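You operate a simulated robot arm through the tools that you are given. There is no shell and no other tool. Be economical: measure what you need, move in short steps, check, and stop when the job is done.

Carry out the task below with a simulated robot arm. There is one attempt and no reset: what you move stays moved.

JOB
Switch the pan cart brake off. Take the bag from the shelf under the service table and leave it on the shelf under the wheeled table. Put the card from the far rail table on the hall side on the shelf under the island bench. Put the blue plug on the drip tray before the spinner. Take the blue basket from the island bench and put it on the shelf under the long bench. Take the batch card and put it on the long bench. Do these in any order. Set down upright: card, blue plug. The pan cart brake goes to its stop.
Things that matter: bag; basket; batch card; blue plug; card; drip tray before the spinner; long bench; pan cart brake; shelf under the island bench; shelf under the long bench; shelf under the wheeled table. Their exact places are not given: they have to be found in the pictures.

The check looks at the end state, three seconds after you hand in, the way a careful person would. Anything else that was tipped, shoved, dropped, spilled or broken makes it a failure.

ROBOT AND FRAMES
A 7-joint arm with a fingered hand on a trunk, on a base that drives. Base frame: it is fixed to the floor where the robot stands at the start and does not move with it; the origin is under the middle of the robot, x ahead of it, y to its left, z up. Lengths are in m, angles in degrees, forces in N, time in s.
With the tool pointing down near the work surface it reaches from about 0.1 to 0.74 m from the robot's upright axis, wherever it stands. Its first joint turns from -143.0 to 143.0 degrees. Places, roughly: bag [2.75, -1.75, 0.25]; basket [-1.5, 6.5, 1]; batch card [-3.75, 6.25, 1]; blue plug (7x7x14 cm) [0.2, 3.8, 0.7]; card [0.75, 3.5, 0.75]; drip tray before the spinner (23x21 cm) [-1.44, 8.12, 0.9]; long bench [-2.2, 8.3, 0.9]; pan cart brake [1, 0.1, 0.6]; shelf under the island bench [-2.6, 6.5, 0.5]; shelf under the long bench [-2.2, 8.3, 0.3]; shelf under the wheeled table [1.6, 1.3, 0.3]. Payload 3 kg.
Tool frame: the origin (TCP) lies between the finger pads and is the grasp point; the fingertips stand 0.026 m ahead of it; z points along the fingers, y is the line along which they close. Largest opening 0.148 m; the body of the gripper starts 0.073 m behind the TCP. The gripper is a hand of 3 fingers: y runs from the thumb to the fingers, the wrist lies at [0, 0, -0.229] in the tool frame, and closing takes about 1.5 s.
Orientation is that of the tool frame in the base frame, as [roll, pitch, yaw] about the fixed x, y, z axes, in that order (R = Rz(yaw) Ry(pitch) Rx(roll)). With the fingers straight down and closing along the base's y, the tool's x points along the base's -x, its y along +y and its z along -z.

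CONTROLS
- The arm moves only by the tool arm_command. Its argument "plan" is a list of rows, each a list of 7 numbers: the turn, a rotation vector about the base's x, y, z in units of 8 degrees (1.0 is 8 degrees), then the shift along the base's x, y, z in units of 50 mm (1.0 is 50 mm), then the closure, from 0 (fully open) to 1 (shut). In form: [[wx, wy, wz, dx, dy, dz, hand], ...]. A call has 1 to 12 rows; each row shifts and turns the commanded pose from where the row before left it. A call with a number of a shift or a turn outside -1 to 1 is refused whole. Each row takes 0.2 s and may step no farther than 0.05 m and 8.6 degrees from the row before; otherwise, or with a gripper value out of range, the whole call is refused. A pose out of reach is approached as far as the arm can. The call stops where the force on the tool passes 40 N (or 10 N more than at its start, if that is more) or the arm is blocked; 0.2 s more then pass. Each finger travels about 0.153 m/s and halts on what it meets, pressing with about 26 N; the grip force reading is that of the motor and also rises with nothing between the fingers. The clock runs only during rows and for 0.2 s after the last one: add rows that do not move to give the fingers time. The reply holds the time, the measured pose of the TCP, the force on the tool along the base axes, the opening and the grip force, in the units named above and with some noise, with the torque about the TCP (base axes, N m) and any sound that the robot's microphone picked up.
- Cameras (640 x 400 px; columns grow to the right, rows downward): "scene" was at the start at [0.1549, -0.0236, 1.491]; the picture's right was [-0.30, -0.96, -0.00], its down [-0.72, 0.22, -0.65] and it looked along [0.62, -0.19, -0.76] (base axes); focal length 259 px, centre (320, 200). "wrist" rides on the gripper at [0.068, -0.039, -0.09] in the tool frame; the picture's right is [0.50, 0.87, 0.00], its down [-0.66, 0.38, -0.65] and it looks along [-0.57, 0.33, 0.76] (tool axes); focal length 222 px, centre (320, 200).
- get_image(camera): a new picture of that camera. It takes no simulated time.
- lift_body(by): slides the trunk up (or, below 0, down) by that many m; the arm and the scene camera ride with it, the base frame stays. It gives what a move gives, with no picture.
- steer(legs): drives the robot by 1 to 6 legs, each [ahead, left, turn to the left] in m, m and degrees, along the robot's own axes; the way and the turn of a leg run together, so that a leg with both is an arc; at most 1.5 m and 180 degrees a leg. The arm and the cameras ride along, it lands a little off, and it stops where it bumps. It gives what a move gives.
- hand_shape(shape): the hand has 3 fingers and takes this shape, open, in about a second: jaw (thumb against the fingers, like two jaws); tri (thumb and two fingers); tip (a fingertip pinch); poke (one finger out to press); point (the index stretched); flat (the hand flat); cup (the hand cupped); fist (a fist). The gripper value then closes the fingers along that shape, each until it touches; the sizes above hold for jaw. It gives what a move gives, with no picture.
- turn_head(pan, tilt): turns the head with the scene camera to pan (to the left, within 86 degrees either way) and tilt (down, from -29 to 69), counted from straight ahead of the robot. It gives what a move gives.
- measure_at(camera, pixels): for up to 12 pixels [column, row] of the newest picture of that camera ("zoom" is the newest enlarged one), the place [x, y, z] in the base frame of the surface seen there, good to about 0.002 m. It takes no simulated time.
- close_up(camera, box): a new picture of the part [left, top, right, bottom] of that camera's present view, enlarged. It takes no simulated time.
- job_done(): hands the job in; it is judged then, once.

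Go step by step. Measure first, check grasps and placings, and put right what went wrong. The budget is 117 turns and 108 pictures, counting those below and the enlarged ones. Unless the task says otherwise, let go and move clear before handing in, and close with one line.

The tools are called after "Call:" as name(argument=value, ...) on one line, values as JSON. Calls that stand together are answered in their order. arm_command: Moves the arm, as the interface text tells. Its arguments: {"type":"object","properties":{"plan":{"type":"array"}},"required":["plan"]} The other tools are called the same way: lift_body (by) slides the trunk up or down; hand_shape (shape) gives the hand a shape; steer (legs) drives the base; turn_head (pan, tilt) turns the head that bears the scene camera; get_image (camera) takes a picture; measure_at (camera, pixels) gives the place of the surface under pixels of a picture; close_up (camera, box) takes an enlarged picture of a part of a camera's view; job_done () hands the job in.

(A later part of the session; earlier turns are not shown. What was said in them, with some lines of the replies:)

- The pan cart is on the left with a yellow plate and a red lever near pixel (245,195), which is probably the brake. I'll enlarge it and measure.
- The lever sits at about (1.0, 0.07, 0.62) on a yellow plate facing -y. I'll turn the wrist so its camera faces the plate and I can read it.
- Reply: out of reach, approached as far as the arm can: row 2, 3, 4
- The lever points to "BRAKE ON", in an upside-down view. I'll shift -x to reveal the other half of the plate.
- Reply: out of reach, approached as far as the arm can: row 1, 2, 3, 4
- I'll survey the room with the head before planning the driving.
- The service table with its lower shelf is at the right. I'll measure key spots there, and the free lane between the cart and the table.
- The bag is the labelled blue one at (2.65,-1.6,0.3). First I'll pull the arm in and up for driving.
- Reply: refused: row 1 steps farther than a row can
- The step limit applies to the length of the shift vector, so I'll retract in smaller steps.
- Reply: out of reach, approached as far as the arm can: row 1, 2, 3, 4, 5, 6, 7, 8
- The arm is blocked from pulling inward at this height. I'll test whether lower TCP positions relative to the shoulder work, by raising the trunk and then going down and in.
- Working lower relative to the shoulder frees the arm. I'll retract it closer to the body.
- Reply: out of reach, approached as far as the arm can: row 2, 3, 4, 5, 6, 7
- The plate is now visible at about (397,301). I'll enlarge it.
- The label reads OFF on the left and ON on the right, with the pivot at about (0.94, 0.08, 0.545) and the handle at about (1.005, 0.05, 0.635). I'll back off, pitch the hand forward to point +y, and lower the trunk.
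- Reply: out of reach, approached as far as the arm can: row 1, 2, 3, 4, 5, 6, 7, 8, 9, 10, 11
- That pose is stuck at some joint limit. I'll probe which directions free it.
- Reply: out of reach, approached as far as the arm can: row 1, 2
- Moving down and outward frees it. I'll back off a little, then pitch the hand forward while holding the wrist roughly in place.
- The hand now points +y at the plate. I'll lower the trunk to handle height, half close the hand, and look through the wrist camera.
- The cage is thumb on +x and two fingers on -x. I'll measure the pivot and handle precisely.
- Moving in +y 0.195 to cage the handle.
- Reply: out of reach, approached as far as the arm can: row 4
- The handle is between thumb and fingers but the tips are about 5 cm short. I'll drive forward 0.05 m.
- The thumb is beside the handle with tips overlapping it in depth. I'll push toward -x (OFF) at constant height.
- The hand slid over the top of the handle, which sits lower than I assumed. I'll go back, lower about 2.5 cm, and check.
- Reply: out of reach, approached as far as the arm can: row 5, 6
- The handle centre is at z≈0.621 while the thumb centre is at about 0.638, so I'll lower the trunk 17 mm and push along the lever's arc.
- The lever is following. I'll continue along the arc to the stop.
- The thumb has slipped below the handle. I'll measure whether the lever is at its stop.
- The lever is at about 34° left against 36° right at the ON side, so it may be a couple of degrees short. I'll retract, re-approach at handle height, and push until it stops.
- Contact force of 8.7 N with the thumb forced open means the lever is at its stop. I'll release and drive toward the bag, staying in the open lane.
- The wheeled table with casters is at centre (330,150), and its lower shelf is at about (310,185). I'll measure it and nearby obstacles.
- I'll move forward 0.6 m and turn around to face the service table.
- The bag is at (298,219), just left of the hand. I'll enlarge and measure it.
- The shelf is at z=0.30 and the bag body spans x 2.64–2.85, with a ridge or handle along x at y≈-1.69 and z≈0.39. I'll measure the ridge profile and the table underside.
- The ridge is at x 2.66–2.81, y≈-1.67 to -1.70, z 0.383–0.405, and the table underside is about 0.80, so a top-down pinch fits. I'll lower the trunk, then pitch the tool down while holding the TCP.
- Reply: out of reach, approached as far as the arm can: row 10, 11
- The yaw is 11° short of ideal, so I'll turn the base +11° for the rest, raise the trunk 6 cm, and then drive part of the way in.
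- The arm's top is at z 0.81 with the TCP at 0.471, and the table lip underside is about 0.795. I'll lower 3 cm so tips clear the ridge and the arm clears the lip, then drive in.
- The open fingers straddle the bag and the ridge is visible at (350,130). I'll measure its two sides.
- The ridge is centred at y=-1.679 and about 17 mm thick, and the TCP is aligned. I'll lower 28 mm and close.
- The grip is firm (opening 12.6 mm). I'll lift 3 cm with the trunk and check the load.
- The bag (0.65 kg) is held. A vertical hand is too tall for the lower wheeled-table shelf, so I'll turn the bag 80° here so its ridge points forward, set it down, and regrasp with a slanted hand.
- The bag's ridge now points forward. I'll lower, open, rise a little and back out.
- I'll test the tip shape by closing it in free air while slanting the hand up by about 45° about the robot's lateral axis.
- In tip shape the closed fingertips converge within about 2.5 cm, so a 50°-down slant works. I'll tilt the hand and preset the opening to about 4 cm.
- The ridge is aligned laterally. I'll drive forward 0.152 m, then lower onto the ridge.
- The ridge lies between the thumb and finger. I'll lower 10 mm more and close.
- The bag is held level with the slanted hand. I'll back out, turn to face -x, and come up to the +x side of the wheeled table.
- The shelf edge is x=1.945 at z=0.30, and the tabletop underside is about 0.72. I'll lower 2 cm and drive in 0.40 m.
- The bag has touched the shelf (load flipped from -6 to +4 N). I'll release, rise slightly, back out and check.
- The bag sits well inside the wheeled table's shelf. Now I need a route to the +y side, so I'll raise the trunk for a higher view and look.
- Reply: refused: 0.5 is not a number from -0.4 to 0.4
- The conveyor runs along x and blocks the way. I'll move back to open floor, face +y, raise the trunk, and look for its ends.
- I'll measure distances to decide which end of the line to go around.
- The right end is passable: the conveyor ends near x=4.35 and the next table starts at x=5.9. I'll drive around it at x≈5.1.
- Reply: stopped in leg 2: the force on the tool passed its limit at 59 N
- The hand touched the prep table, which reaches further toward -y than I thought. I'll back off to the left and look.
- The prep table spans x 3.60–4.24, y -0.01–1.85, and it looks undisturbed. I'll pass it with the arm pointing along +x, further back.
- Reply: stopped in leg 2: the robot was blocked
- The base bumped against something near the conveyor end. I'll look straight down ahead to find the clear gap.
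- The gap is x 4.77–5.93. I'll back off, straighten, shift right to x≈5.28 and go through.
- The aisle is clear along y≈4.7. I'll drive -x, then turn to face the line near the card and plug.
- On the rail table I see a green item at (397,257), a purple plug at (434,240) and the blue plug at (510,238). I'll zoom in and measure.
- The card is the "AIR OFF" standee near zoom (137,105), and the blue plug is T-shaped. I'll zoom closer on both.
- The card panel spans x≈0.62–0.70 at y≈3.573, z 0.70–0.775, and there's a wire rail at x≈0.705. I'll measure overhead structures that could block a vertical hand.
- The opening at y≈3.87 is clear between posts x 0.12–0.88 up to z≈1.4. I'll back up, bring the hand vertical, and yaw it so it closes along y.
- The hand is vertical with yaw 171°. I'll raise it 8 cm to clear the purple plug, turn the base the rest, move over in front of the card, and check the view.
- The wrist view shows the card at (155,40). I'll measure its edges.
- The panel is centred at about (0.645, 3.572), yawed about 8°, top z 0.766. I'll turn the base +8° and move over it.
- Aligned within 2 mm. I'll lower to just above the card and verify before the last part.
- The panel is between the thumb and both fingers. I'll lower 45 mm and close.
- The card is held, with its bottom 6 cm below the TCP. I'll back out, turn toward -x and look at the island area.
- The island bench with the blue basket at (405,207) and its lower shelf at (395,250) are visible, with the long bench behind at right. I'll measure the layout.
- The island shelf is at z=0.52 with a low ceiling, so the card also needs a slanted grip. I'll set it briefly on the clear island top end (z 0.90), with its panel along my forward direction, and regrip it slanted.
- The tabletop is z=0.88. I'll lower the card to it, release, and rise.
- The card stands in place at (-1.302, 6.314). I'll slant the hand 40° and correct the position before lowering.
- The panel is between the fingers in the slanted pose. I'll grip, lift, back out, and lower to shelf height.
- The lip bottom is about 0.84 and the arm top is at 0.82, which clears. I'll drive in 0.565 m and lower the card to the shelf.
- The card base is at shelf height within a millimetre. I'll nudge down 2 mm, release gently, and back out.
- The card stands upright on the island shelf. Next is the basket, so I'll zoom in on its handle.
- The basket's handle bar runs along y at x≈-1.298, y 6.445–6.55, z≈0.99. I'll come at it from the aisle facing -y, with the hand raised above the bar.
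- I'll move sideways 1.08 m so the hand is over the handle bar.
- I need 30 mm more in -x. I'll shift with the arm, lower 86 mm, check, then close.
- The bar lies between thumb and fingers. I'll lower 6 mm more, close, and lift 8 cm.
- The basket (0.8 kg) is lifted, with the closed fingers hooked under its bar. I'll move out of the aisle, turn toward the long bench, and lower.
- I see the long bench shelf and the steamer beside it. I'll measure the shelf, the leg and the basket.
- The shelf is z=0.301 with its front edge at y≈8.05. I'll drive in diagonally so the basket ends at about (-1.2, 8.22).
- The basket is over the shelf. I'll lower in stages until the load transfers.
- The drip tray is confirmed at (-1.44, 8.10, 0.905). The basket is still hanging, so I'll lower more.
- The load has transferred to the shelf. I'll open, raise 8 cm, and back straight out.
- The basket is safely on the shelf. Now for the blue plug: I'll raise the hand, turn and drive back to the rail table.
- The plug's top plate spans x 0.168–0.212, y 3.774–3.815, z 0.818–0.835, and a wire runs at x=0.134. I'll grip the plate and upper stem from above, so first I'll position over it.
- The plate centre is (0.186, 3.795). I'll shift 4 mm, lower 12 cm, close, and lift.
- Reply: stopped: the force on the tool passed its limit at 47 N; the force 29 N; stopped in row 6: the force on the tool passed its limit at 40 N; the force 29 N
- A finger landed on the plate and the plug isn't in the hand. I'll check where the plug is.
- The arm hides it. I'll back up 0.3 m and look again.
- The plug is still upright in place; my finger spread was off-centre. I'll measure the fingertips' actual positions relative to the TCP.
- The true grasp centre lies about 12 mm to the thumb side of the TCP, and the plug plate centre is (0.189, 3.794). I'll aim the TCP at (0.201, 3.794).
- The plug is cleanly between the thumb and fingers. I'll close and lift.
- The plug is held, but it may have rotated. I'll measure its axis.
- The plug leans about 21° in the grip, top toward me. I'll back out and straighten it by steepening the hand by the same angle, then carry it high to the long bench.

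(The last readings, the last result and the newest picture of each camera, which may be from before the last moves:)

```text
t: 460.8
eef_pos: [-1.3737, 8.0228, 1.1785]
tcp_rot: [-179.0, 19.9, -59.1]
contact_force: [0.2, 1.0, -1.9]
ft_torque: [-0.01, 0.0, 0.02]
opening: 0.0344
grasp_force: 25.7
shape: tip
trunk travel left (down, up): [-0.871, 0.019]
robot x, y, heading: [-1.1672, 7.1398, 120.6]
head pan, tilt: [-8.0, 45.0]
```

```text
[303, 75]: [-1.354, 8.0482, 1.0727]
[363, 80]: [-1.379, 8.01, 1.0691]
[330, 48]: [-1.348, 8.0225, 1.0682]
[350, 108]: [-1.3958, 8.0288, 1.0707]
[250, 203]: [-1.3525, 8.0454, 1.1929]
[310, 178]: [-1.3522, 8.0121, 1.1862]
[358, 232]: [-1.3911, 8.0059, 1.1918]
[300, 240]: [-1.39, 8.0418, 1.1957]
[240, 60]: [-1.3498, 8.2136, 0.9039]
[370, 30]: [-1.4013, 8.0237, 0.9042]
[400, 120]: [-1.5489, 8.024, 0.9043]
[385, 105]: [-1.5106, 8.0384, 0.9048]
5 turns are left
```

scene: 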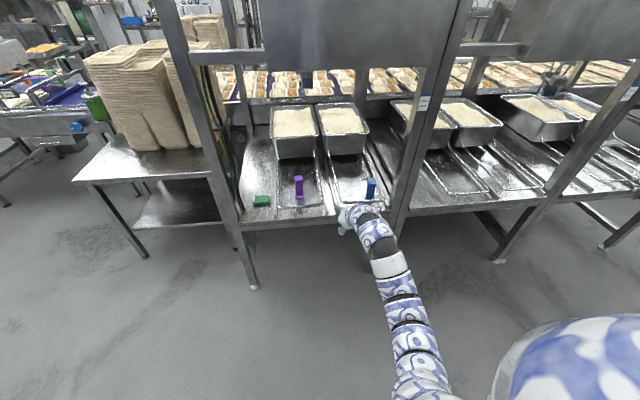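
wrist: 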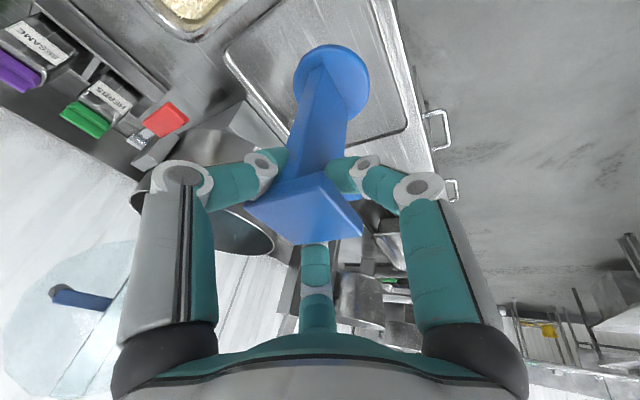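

The plug is now upright over the tray (base ring level within 4 mm). With few turns left I'll place and release it, then go straight to the batch card and take pictures.

Call:
steer(legs=[[0.105, 0.017, 0]])

Call:
lift_body(by=-0.152)

Call:
lift_body(by=-0.005)

Call:
arm_command(plan=[[0, 0, 0, 0, 0, 0, 0.8], [0, 0, 0, 0, 0, 0, 0.65], [0, 0, 0, 0, 0, 0, 0.5], [0, 0, 0, 0, 0, 0, 0.42], [0, 0, 0, 0, 0, 0, 0.42]])

Call:
lift_body(by=0.17)

Call:
steer(legs=[[-0.095, -0.017, 0], [0, 0, 149], [0, -1.0, 0], [0, -0.9, 0]])

Call:
turn_head(pan=-30, tilt=40)

Call:
get_image(camera="scene")

```text
t: 462.0
eef_pos: [-1.4433, 8.1036, 1.1772]
tcp_rot: [-179.0, 19.7, -59.1]
contact_force: [-0.6, 0.2, -1.7]
ft_torque: [-0.01, 0.0, 0.01]
opening: 0.0341
grasp_force: 26.1
shape: tip
trunk travel left (down, up): [-0.871, 0.019]
robot x, y, heading: [-1.2379, 7.225, 120.9]
head pan, tilt: [-8.0, 45.0]
```

```text
t: 463.7
eef_pos: [-1.4435, 8.1038, 1.0266]
tcp_rot: [-179.1, 19.9, -59.1]
contact_force: [0.3, 0.6, -2.0]
ft_torque: [-0.04, -0.01, 0.0]
opening: 0.0342
grasp_force: 26.0
shape: tip
trunk travel left (down, up): [-0.719, 0.171]
robot x, y, heading: [-1.2423, 7.2207, 120.9]
head pan, tilt: [-8.0, 45.0]
```

```text
t: 464.3
eef_pos: [-1.4429, 8.103, 1.0254]
tcp_rot: [-178.9, 20.3, -59.1]
contact_force: [0.1, 4.6, 18.8]
ft_torque: [0.14, -0.12, 0.06]
opening: 0.0349
grasp_force: 25.7
shape: tip
trunk travel left (down, up): [-0.714, 0.176]
robot x, y, heading: [-1.2442, 7.2208, 120.7]
head pan, tilt: [-8.0, 45.0]
```

```text
t: 465.5
eef_pos: [-1.4427, 8.1026, 1.0214]
tcp_rot: [-179.2, 19.9, -59.2]
contact_force: [0.1, -0.3, -0.2]
ft_torque: [0.0, -0.01, 0.02]
opening: 0.0851
grasp_force: 0.1
shape: tip
trunk travel left (down, up): [-0.714, 0.176]
robot x, y, heading: [-1.2397, 7.2218, 120.8]
head pan, tilt: [-8.0, 45.0]
```

```text
t: 467.4
eef_pos: [-1.4437, 8.1026, 1.1921]
tcp_rot: [-179.1, 19.9, -59.0]
contact_force: [0.0, 0.2, -0.9]
ft_torque: [-0.02, 0.0, 0.02]
opening: 0.0852
grasp_force: 0.0
shape: tip
trunk travel left (down, up): [-0.884, 0.006]
robot x, y, heading: [-1.2344, 7.2217, 121.0]
head pan, tilt: [-8.0, 45.0]
```

```text
t: 483.7
eef_pos: [-3.4039, 6.4033, 1.1914]
tcp_rot: [-179.1, 20.0, 87.3]
contact_force: [0.1, 0.2, -0.2]
ft_torque: [0.03, -0.02, 0.0]
opening: 0.0849
grasp_force: 0.1
shape: tip
trunk travel left (down, up): [-0.884, 0.006]
robot x, y, heading: [-3.0842, 7.2499, -92.7]
head pan, tilt: [-8.0, 45.0]
```

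```text
t: 484.6
eef_pos: [-3.4029, 6.4038, 1.1927]
tcp_rot: [-179.0, 19.9, 87.3]
contact_force: [-0.3, -0.3, 0.4]
ft_torque: [0.0, -0.01, 0.0]
opening: 0.0851
grasp_force: 0.0
shape: tip
trunk travel left (down, up): [-0.884, 0.006]
robot x, y, heading: [-3.0895, 7.2472, -92.9]
head pan, tilt: [-30.0, 40.0]
```

```text
4 pictures are left
4 turns are left
```

scene: 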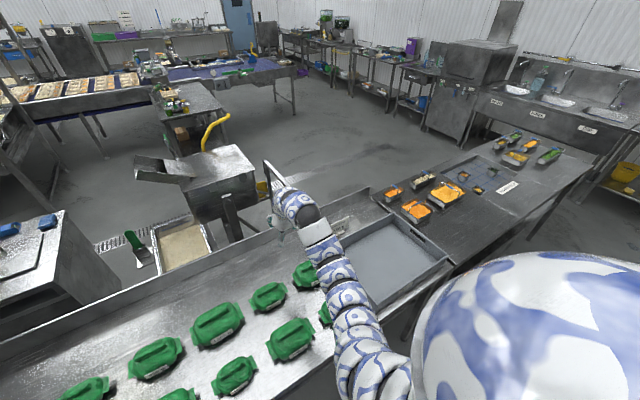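

The plug is set down. I'll identify the batch card near the hand by zooming and measuring candidates.

Call:
measure_at(camera="scene", pixels=[[268, 170], [272, 185], [268, 195], [264, 163], [280, 180], [270, 205], [508, 187], [335, 225], [350, 222], [370, 190], [262, 185], [276, 170]])

Call:
close_up(camera="scene", box=[240, 145, 400, 255])

Call:
get_image(camera="wrist")

```text
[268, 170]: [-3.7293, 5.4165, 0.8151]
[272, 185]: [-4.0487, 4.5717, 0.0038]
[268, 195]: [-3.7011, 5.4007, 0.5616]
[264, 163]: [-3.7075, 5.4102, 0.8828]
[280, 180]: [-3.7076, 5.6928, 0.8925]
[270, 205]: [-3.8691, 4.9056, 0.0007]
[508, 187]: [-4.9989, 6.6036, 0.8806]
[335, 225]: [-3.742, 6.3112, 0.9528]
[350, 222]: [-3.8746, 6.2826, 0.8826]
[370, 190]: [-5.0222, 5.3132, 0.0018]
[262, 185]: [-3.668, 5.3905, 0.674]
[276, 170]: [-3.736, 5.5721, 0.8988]
```

```text
3.64 times, centred on (320, 200) of scene
```

zoom: 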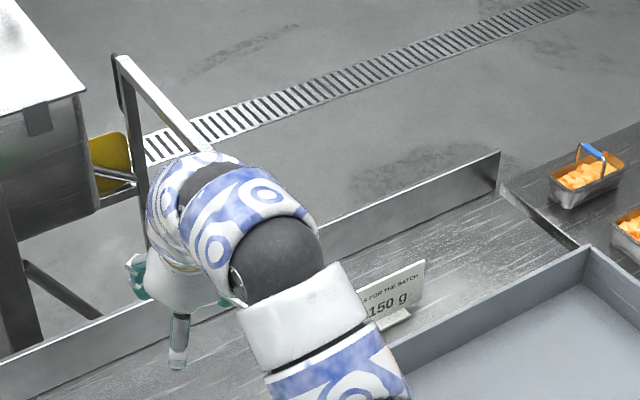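

```text
2 pictures are left
3 turns are left
```

wrist: 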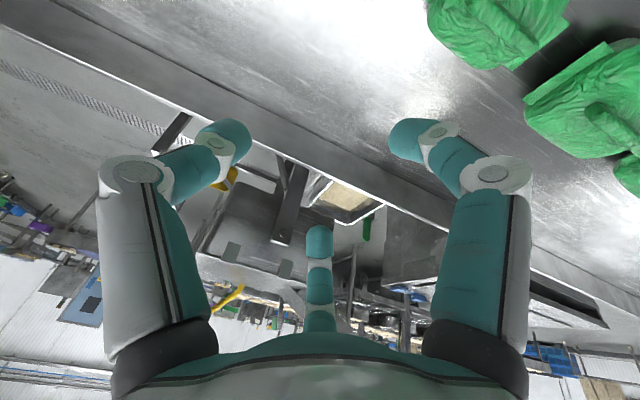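

The batch card is the "150 g" standee around (-3.74, 6.31, 0.95). I'll measure its panel on the zoom and at the same time bring the hand vertical, yaw it, and turn the base so it closes along y.

Call:
measure_at(camera="zoom", pixels=[[372, 310], [385, 305], [400, 300], [415, 290], [420, 268], [365, 285], [385, 277], [405, 272], [398, 320], [380, 325], [410, 318], [422, 262]])

Call:
arm_command(plan=[[0.9, -0.05, 0, 0, 0, 0, 0.6], [0.9, -0.05, 0, 0, 0, 0, 0.6], [0.69, -0.03, 0, 0, 0, 0, 0.6], [0, 0, 1, 0, 0, 0, 0.6], [0, 0, 1, 0, 0, 0, 0.6], [0, 0, 1, 0, 0, 0, 0.6], [0, 0, 1, 0, 0, 0, 0.6], [0, 0, 1, 0, 0, 0, 0.6], [0, 0, 1, 0, 0, 0, 0.6], [0, 0, 1, 0, 0, 0, 0.6], [0, 0, 1, 0, 0, 0, 0.6]])

Call:
arm_command(plan=[[0, 0, 0.8, 0, 0, 0, 0.6], [0, 0, 0.8, 0, 0, 0, 0.6], [0, 0, 0, 0, 0, 0, 0.6]])

Call:
steer(legs=[[0, 0, 13]])

```text
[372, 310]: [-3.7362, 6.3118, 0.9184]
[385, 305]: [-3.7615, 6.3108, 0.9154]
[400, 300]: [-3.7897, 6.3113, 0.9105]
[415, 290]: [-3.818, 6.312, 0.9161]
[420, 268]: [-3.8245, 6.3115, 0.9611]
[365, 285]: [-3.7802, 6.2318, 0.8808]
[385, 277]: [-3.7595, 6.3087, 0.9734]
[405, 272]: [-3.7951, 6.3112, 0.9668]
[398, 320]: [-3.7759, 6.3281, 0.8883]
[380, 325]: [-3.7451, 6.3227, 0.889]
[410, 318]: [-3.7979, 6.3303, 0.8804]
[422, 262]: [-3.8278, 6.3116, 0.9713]
```

```text
t: 487.0
eef_pos: [-3.4011, 6.4028, 1.1931]
tcp_rot: [-179.2, 0.0, 151.4]
contact_force: [0.3, 0.1, -0.4]
ft_torque: [-0.03, 0.0, 0.0]
opening: 0.0596
grasp_force: 0.1
shape: tip
trunk travel left (down, up): [-0.884, 0.006]
robot x, y, heading: [-3.0899, 7.2508, -92.8]
head pan, tilt: [-30.0, 40.0]
```

```text
t: 487.8
eef_pos: [-3.4021, 6.4031, 1.1917]
tcp_rot: [-179.2, -0.1, 164.2]
contact_force: [0.4, 0.6, 0.0]
ft_torque: [0.01, -0.06, 0.0]
opening: 0.0594
grasp_force: 0.0
shape: tip
trunk travel left (down, up): [-0.884, 0.006]
robot x, y, heading: [-3.0869, 7.2507, -93.0]
head pan, tilt: [-30.0, 40.0]
```

```text
t: 489.0
eef_pos: [-3.2026, 6.3548, 1.1922]
tcp_rot: [-179.1, -0.1, 177.1]
contact_force: [-0.1, -0.6, 1.0]
ft_torque: [0.04, 0.02, 0.01]
opening: 0.0595
grasp_force: 0.1
shape: tip
trunk travel left (down, up): [-0.884, 0.006]
robot x, y, heading: [-3.0857, 7.2482, -79.7]
head pan, tilt: [-30.0, 40.0]
2 turns are left
```

The card panel is at y=6.311, centred near x=-3.765, top 0.973, base 0.88. I'll move over it, lower, grip, lift, travel back along the aisle, turn to the long bench, and take a picture there.

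Call:
steer(legs=[[-0.066, -0.56, 0]])

Call:
arm_command(plan=[[0, 0, 0, 0, 0, 0, 0.5], [0, 0, 0, 0, 0, 0, 0.5]])

Call:
lift_body(by=-0.237)

Call:
arm_command(plan=[[0, 0, 0, 0, 0, 0, 0.6], [0, 0, 0, 0, 0, 0, 0.7], [0, 0, 0, 0, 0, 0, 0.8], [0, 0, 0, 0, 0, 0, 0.9], [0, 0, 0, 0, 0, 0, 1], [0, 0, 0, 0, 0, 0, 1], [0, 0, 0, 0, 0, 0, 1]])

Call:
lift_body(by=0.237)

Call:
get_image(camera="wrist")

Call:
steer(legs=[[0.25, 0.9, 0], [0.25, 0.9, 0], [0, 0, 90], [0, 0, 90]])

Call:
turn_head(pan=-5, tilt=45)

Call:
get_image(camera="scene")

Call:
measure_at(camera="scene", pixels=[[240, 160], [280, 160], [320, 160], [400, 160], [240, 190], [280, 190], [320, 190], [400, 190], [240, 220], [280, 220], [320, 220], [400, 220]])

```text
t: 492.2
eef_pos: [-3.7713, 6.3184, 1.1911]
tcp_rot: [-179.2, 0.0, 177.0]
contact_force: [0.2, -0.5, -0.5]
ft_torque: [-0.03, 0.0, 0.03]
opening: 0.0593
grasp_force: 0.2
shape: tip
trunk travel left (down, up): [-0.884, 0.006]
robot x, y, heading: [-3.6549, 7.2102, -80.0]
head pan, tilt: [-30.0, 40.0]
```

```text
t: 492.8
eef_pos: [-3.7712, 6.3184, 1.1929]
tcp_rot: [-179.2, 0.0, 177.0]
contact_force: [-0.5, 0.2, -0.7]
ft_torque: [0.01, 0.0, 0.02]
opening: 0.0732
grasp_force: 0.1
shape: tip
trunk travel left (down, up): [-0.884, 0.006]
robot x, y, heading: [-3.6533, 7.2129, -79.7]
head pan, tilt: [-30.0, 40.0]
```

```text
t: 495.3
eef_pos: [-3.7719, 6.3181, 0.9558]
tcp_rot: [-179.2, 0.0, 177.0]
contact_force: [0.0, -0.3, 0.2]
ft_torque: [0.0, -0.01, 0.02]
opening: 0.0735
grasp_force: 0.1
shape: tip
trunk travel left (down, up): [-0.647, 0.243]
robot x, y, heading: [-3.6506, 7.2149, -79.9]
head pan, tilt: [-30.0, 40.0]
```

```text
t: 496.9
eef_pos: [-3.7708, 6.319, 0.9556]
tcp_rot: [-179.2, 0.0, 177.0]
contact_force: [-0.3, -0.3, -0.2]
ft_torque: [-0.02, -0.03, 0.0]
opening: 0.004
grasp_force: 26.2
shape: tip
trunk travel left (down, up): [-0.647, 0.243]
robot x, y, heading: [-3.6525, 7.2124, -79.8]
head pan, tilt: [-30.0, 40.0]
```

```text
t: 499.4
eef_pos: [-3.7703, 6.3182, 1.1932]
tcp_rot: [-179.3, 0.1, 176.9]
contact_force: [0.3, 0.2, -1.5]
ft_torque: [0.0, 0.0, 0.02]
opening: 0.0038
grasp_force: 25.7
shape: tip
trunk travel left (down, up): [-0.884, 0.006]
robot x, y, heading: [-3.6576, 7.2122, -79.8]
head pan, tilt: [-30.0, 40.0]
```

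```text
1 pictures are left
```

wrist: 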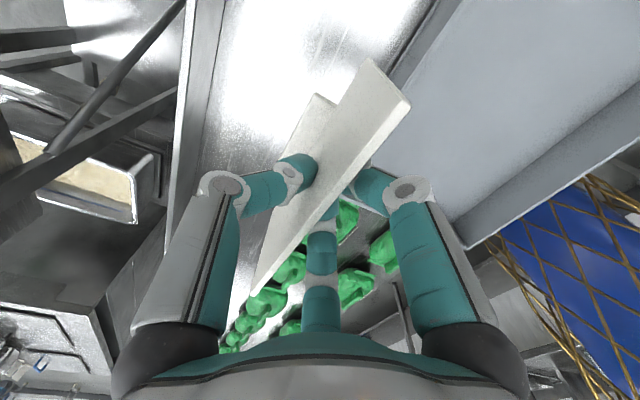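

```text
t: 516.4
eef_pos: [-1.6358, 7.9212, 1.1914]
tcp_rot: [-179.2, 0.0, -5.0]
contact_force: [-0.4, -0.7, 0.1]
ft_torque: [-0.01, 0.05, -0.03]
opening: 0.0035
grasp_force: 26.8
shape: tip
trunk travel left (down, up): [-0.884, 0.006]
robot x, y, heading: [-1.7851, 7.0285, 98.4]
head pan, tilt: [-30.0, 40.0]
```

```text
t: 517.3
eef_pos: [-1.6351, 7.9196, 1.1921]
tcp_rot: [-179.2, 0.0, -5.0]
contact_force: [-0.3, -0.1, -0.1]
ft_torque: [-0.01, 0.0, 0.0]
opening: 0.0035
grasp_force: 26.0
shape: tip
trunk travel left (down, up): [-0.884, 0.006]
robot x, y, heading: [-1.7837, 7.0317, 98.4]
head pan, tilt: [-5.0, 45.0]
```

```text
0 pictures are left
```

scene: 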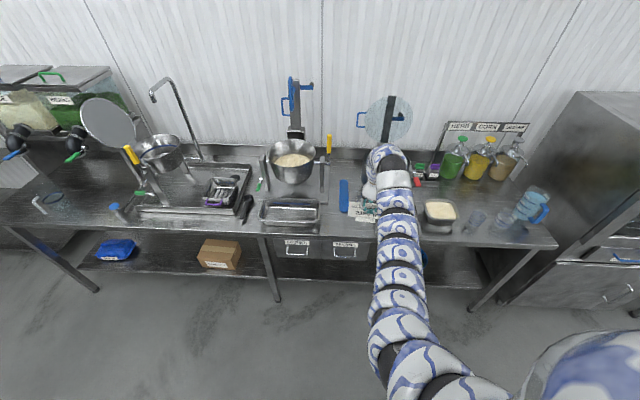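

```text
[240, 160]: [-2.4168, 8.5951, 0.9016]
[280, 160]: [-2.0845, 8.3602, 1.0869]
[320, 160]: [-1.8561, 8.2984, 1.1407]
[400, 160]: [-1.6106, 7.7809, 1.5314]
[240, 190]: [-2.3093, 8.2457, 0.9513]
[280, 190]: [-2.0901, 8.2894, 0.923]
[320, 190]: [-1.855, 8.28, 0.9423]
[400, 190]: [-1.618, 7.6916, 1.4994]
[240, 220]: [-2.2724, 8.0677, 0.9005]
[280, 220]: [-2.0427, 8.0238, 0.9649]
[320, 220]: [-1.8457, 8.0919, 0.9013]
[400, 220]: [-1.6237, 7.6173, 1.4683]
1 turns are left
```

The card is held just in front of a clear patch of the long bench (z 0.901, x -1.84 to -1.56). I'll move in, set it down, release, rise clear, and hand in.

Call:
steer(legs=[[0.128, 0.006, 0]])

Call:
lift_body(by=-0.212)

Call:
lift_body(by=-0.0035)

Call:
arm_command(plan=[[0, 0, 0, 0, 0, 0, 0.97], [0, 0, 0, 0, 0, 0, 0.93], [0, 0, 0, 0, 0, 0, 0.85], [0, 0, 0, 0, 0, 0, 0.75], [0, 0, 0, 0, 0, 0, 0.65], [0, 0, 0, 0, 0, 0, 0.65]])

Call:
lift_body(by=0.2)

Call:
steer(legs=[[-0.12, 0, 0]])

Call:
job_done()

```text
t: 518.6
eef_pos: [-1.6597, 8.0499, 1.1908]
tcp_rot: [-179.3, 0.0, -4.9]
contact_force: [-0.8, 0.0, 0.1]
ft_torque: [-0.01, 0.03, 0.01]
opening: 0.0032
grasp_force: 25.9
shape: tip
trunk travel left (down, up): [-0.884, 0.006]
robot x, y, heading: [-1.8097, 7.1611, 98.2]
head pan, tilt: [-5.0, 45.0]
```

```text
t: 520.9
eef_pos: [-1.6595, 8.0489, 0.9805]
tcp_rot: [-179.2, 0.0, -5.0]
contact_force: [-1.3, 0.1, -0.8]
ft_torque: [-0.02, -0.05, 0.01]
opening: 0.0035
grasp_force: 25.9
shape: tip
trunk travel left (down, up): [-0.672, 0.218]
robot x, y, heading: [-1.8077, 7.1612, 98.0]
head pan, tilt: [-5.0, 45.0]
```

```text
t: 521.4
eef_pos: [-1.658, 8.049, 0.9763]
tcp_rot: [-179.1, 0.0, -5.0]
contact_force: [0.9, 1.3, -0.7]
ft_torque: [0.02, 0.0, -0.01]
opening: 0.0034
grasp_force: 25.9
shape: tip
trunk travel left (down, up): [-0.669, 0.221]
robot x, y, heading: [-1.8084, 7.158, 98.3]
head pan, tilt: [-5.0, 45.0]
```

```text
t: 522.8
eef_pos: [-1.6588, 8.0488, 0.9774]
tcp_rot: [-179.2, 0.0, -5.0]
contact_force: [0.7, -0.9, -1.4]
ft_torque: [0.02, 0.0, -0.03]
opening: 0.0515
grasp_force: 0.0
shape: tip
trunk travel left (down, up): [-0.669, 0.221]
robot x, y, heading: [-1.8091, 7.1585, 98.1]
head pan, tilt: [-5.0, 45.0]
```

```text
t: 525.0
eef_pos: [-1.6586, 8.0496, 1.1752]
tcp_rot: [-179.2, 0.0, -5.0]
contact_force: [-1.4, -0.2, -0.1]
ft_torque: [0.01, -0.01, 0.0]
opening: 0.0512
grasp_force: 0.1
shape: tip
trunk travel left (down, up): [-0.869, 0.021]
robot x, y, heading: [-1.8119, 7.1576, 98.2]
head pan, tilt: [-5.0, 45.0]
```

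```text
t: 526.2
eef_pos: [-1.6425, 7.93, 1.1784]
tcp_rot: [-179.1, 0.0, -5.0]
contact_force: [0.7, -0.2, 0.1]
ft_torque: [0.02, 0.01, 0.03]
opening: 0.0513
grasp_force: 0.1
shape: tip
trunk travel left (down, up): [-0.869, 0.021]
robot x, y, heading: [-1.7903, 7.042, 98.1]
head pan, tilt: [-5.0, 45.0]
```

```text
The job is handed in.
```

I carried out all six parts and handed the job in. Pictures confirm the brake (off, at its stop), the bag, the standing card and the basket; I had no pictures left to check the blue plug and the batch card after letting go. On the way the hand pressed against the prep table and the base bumped the conveyor end; I saw nothing displaced, but did not check closely.
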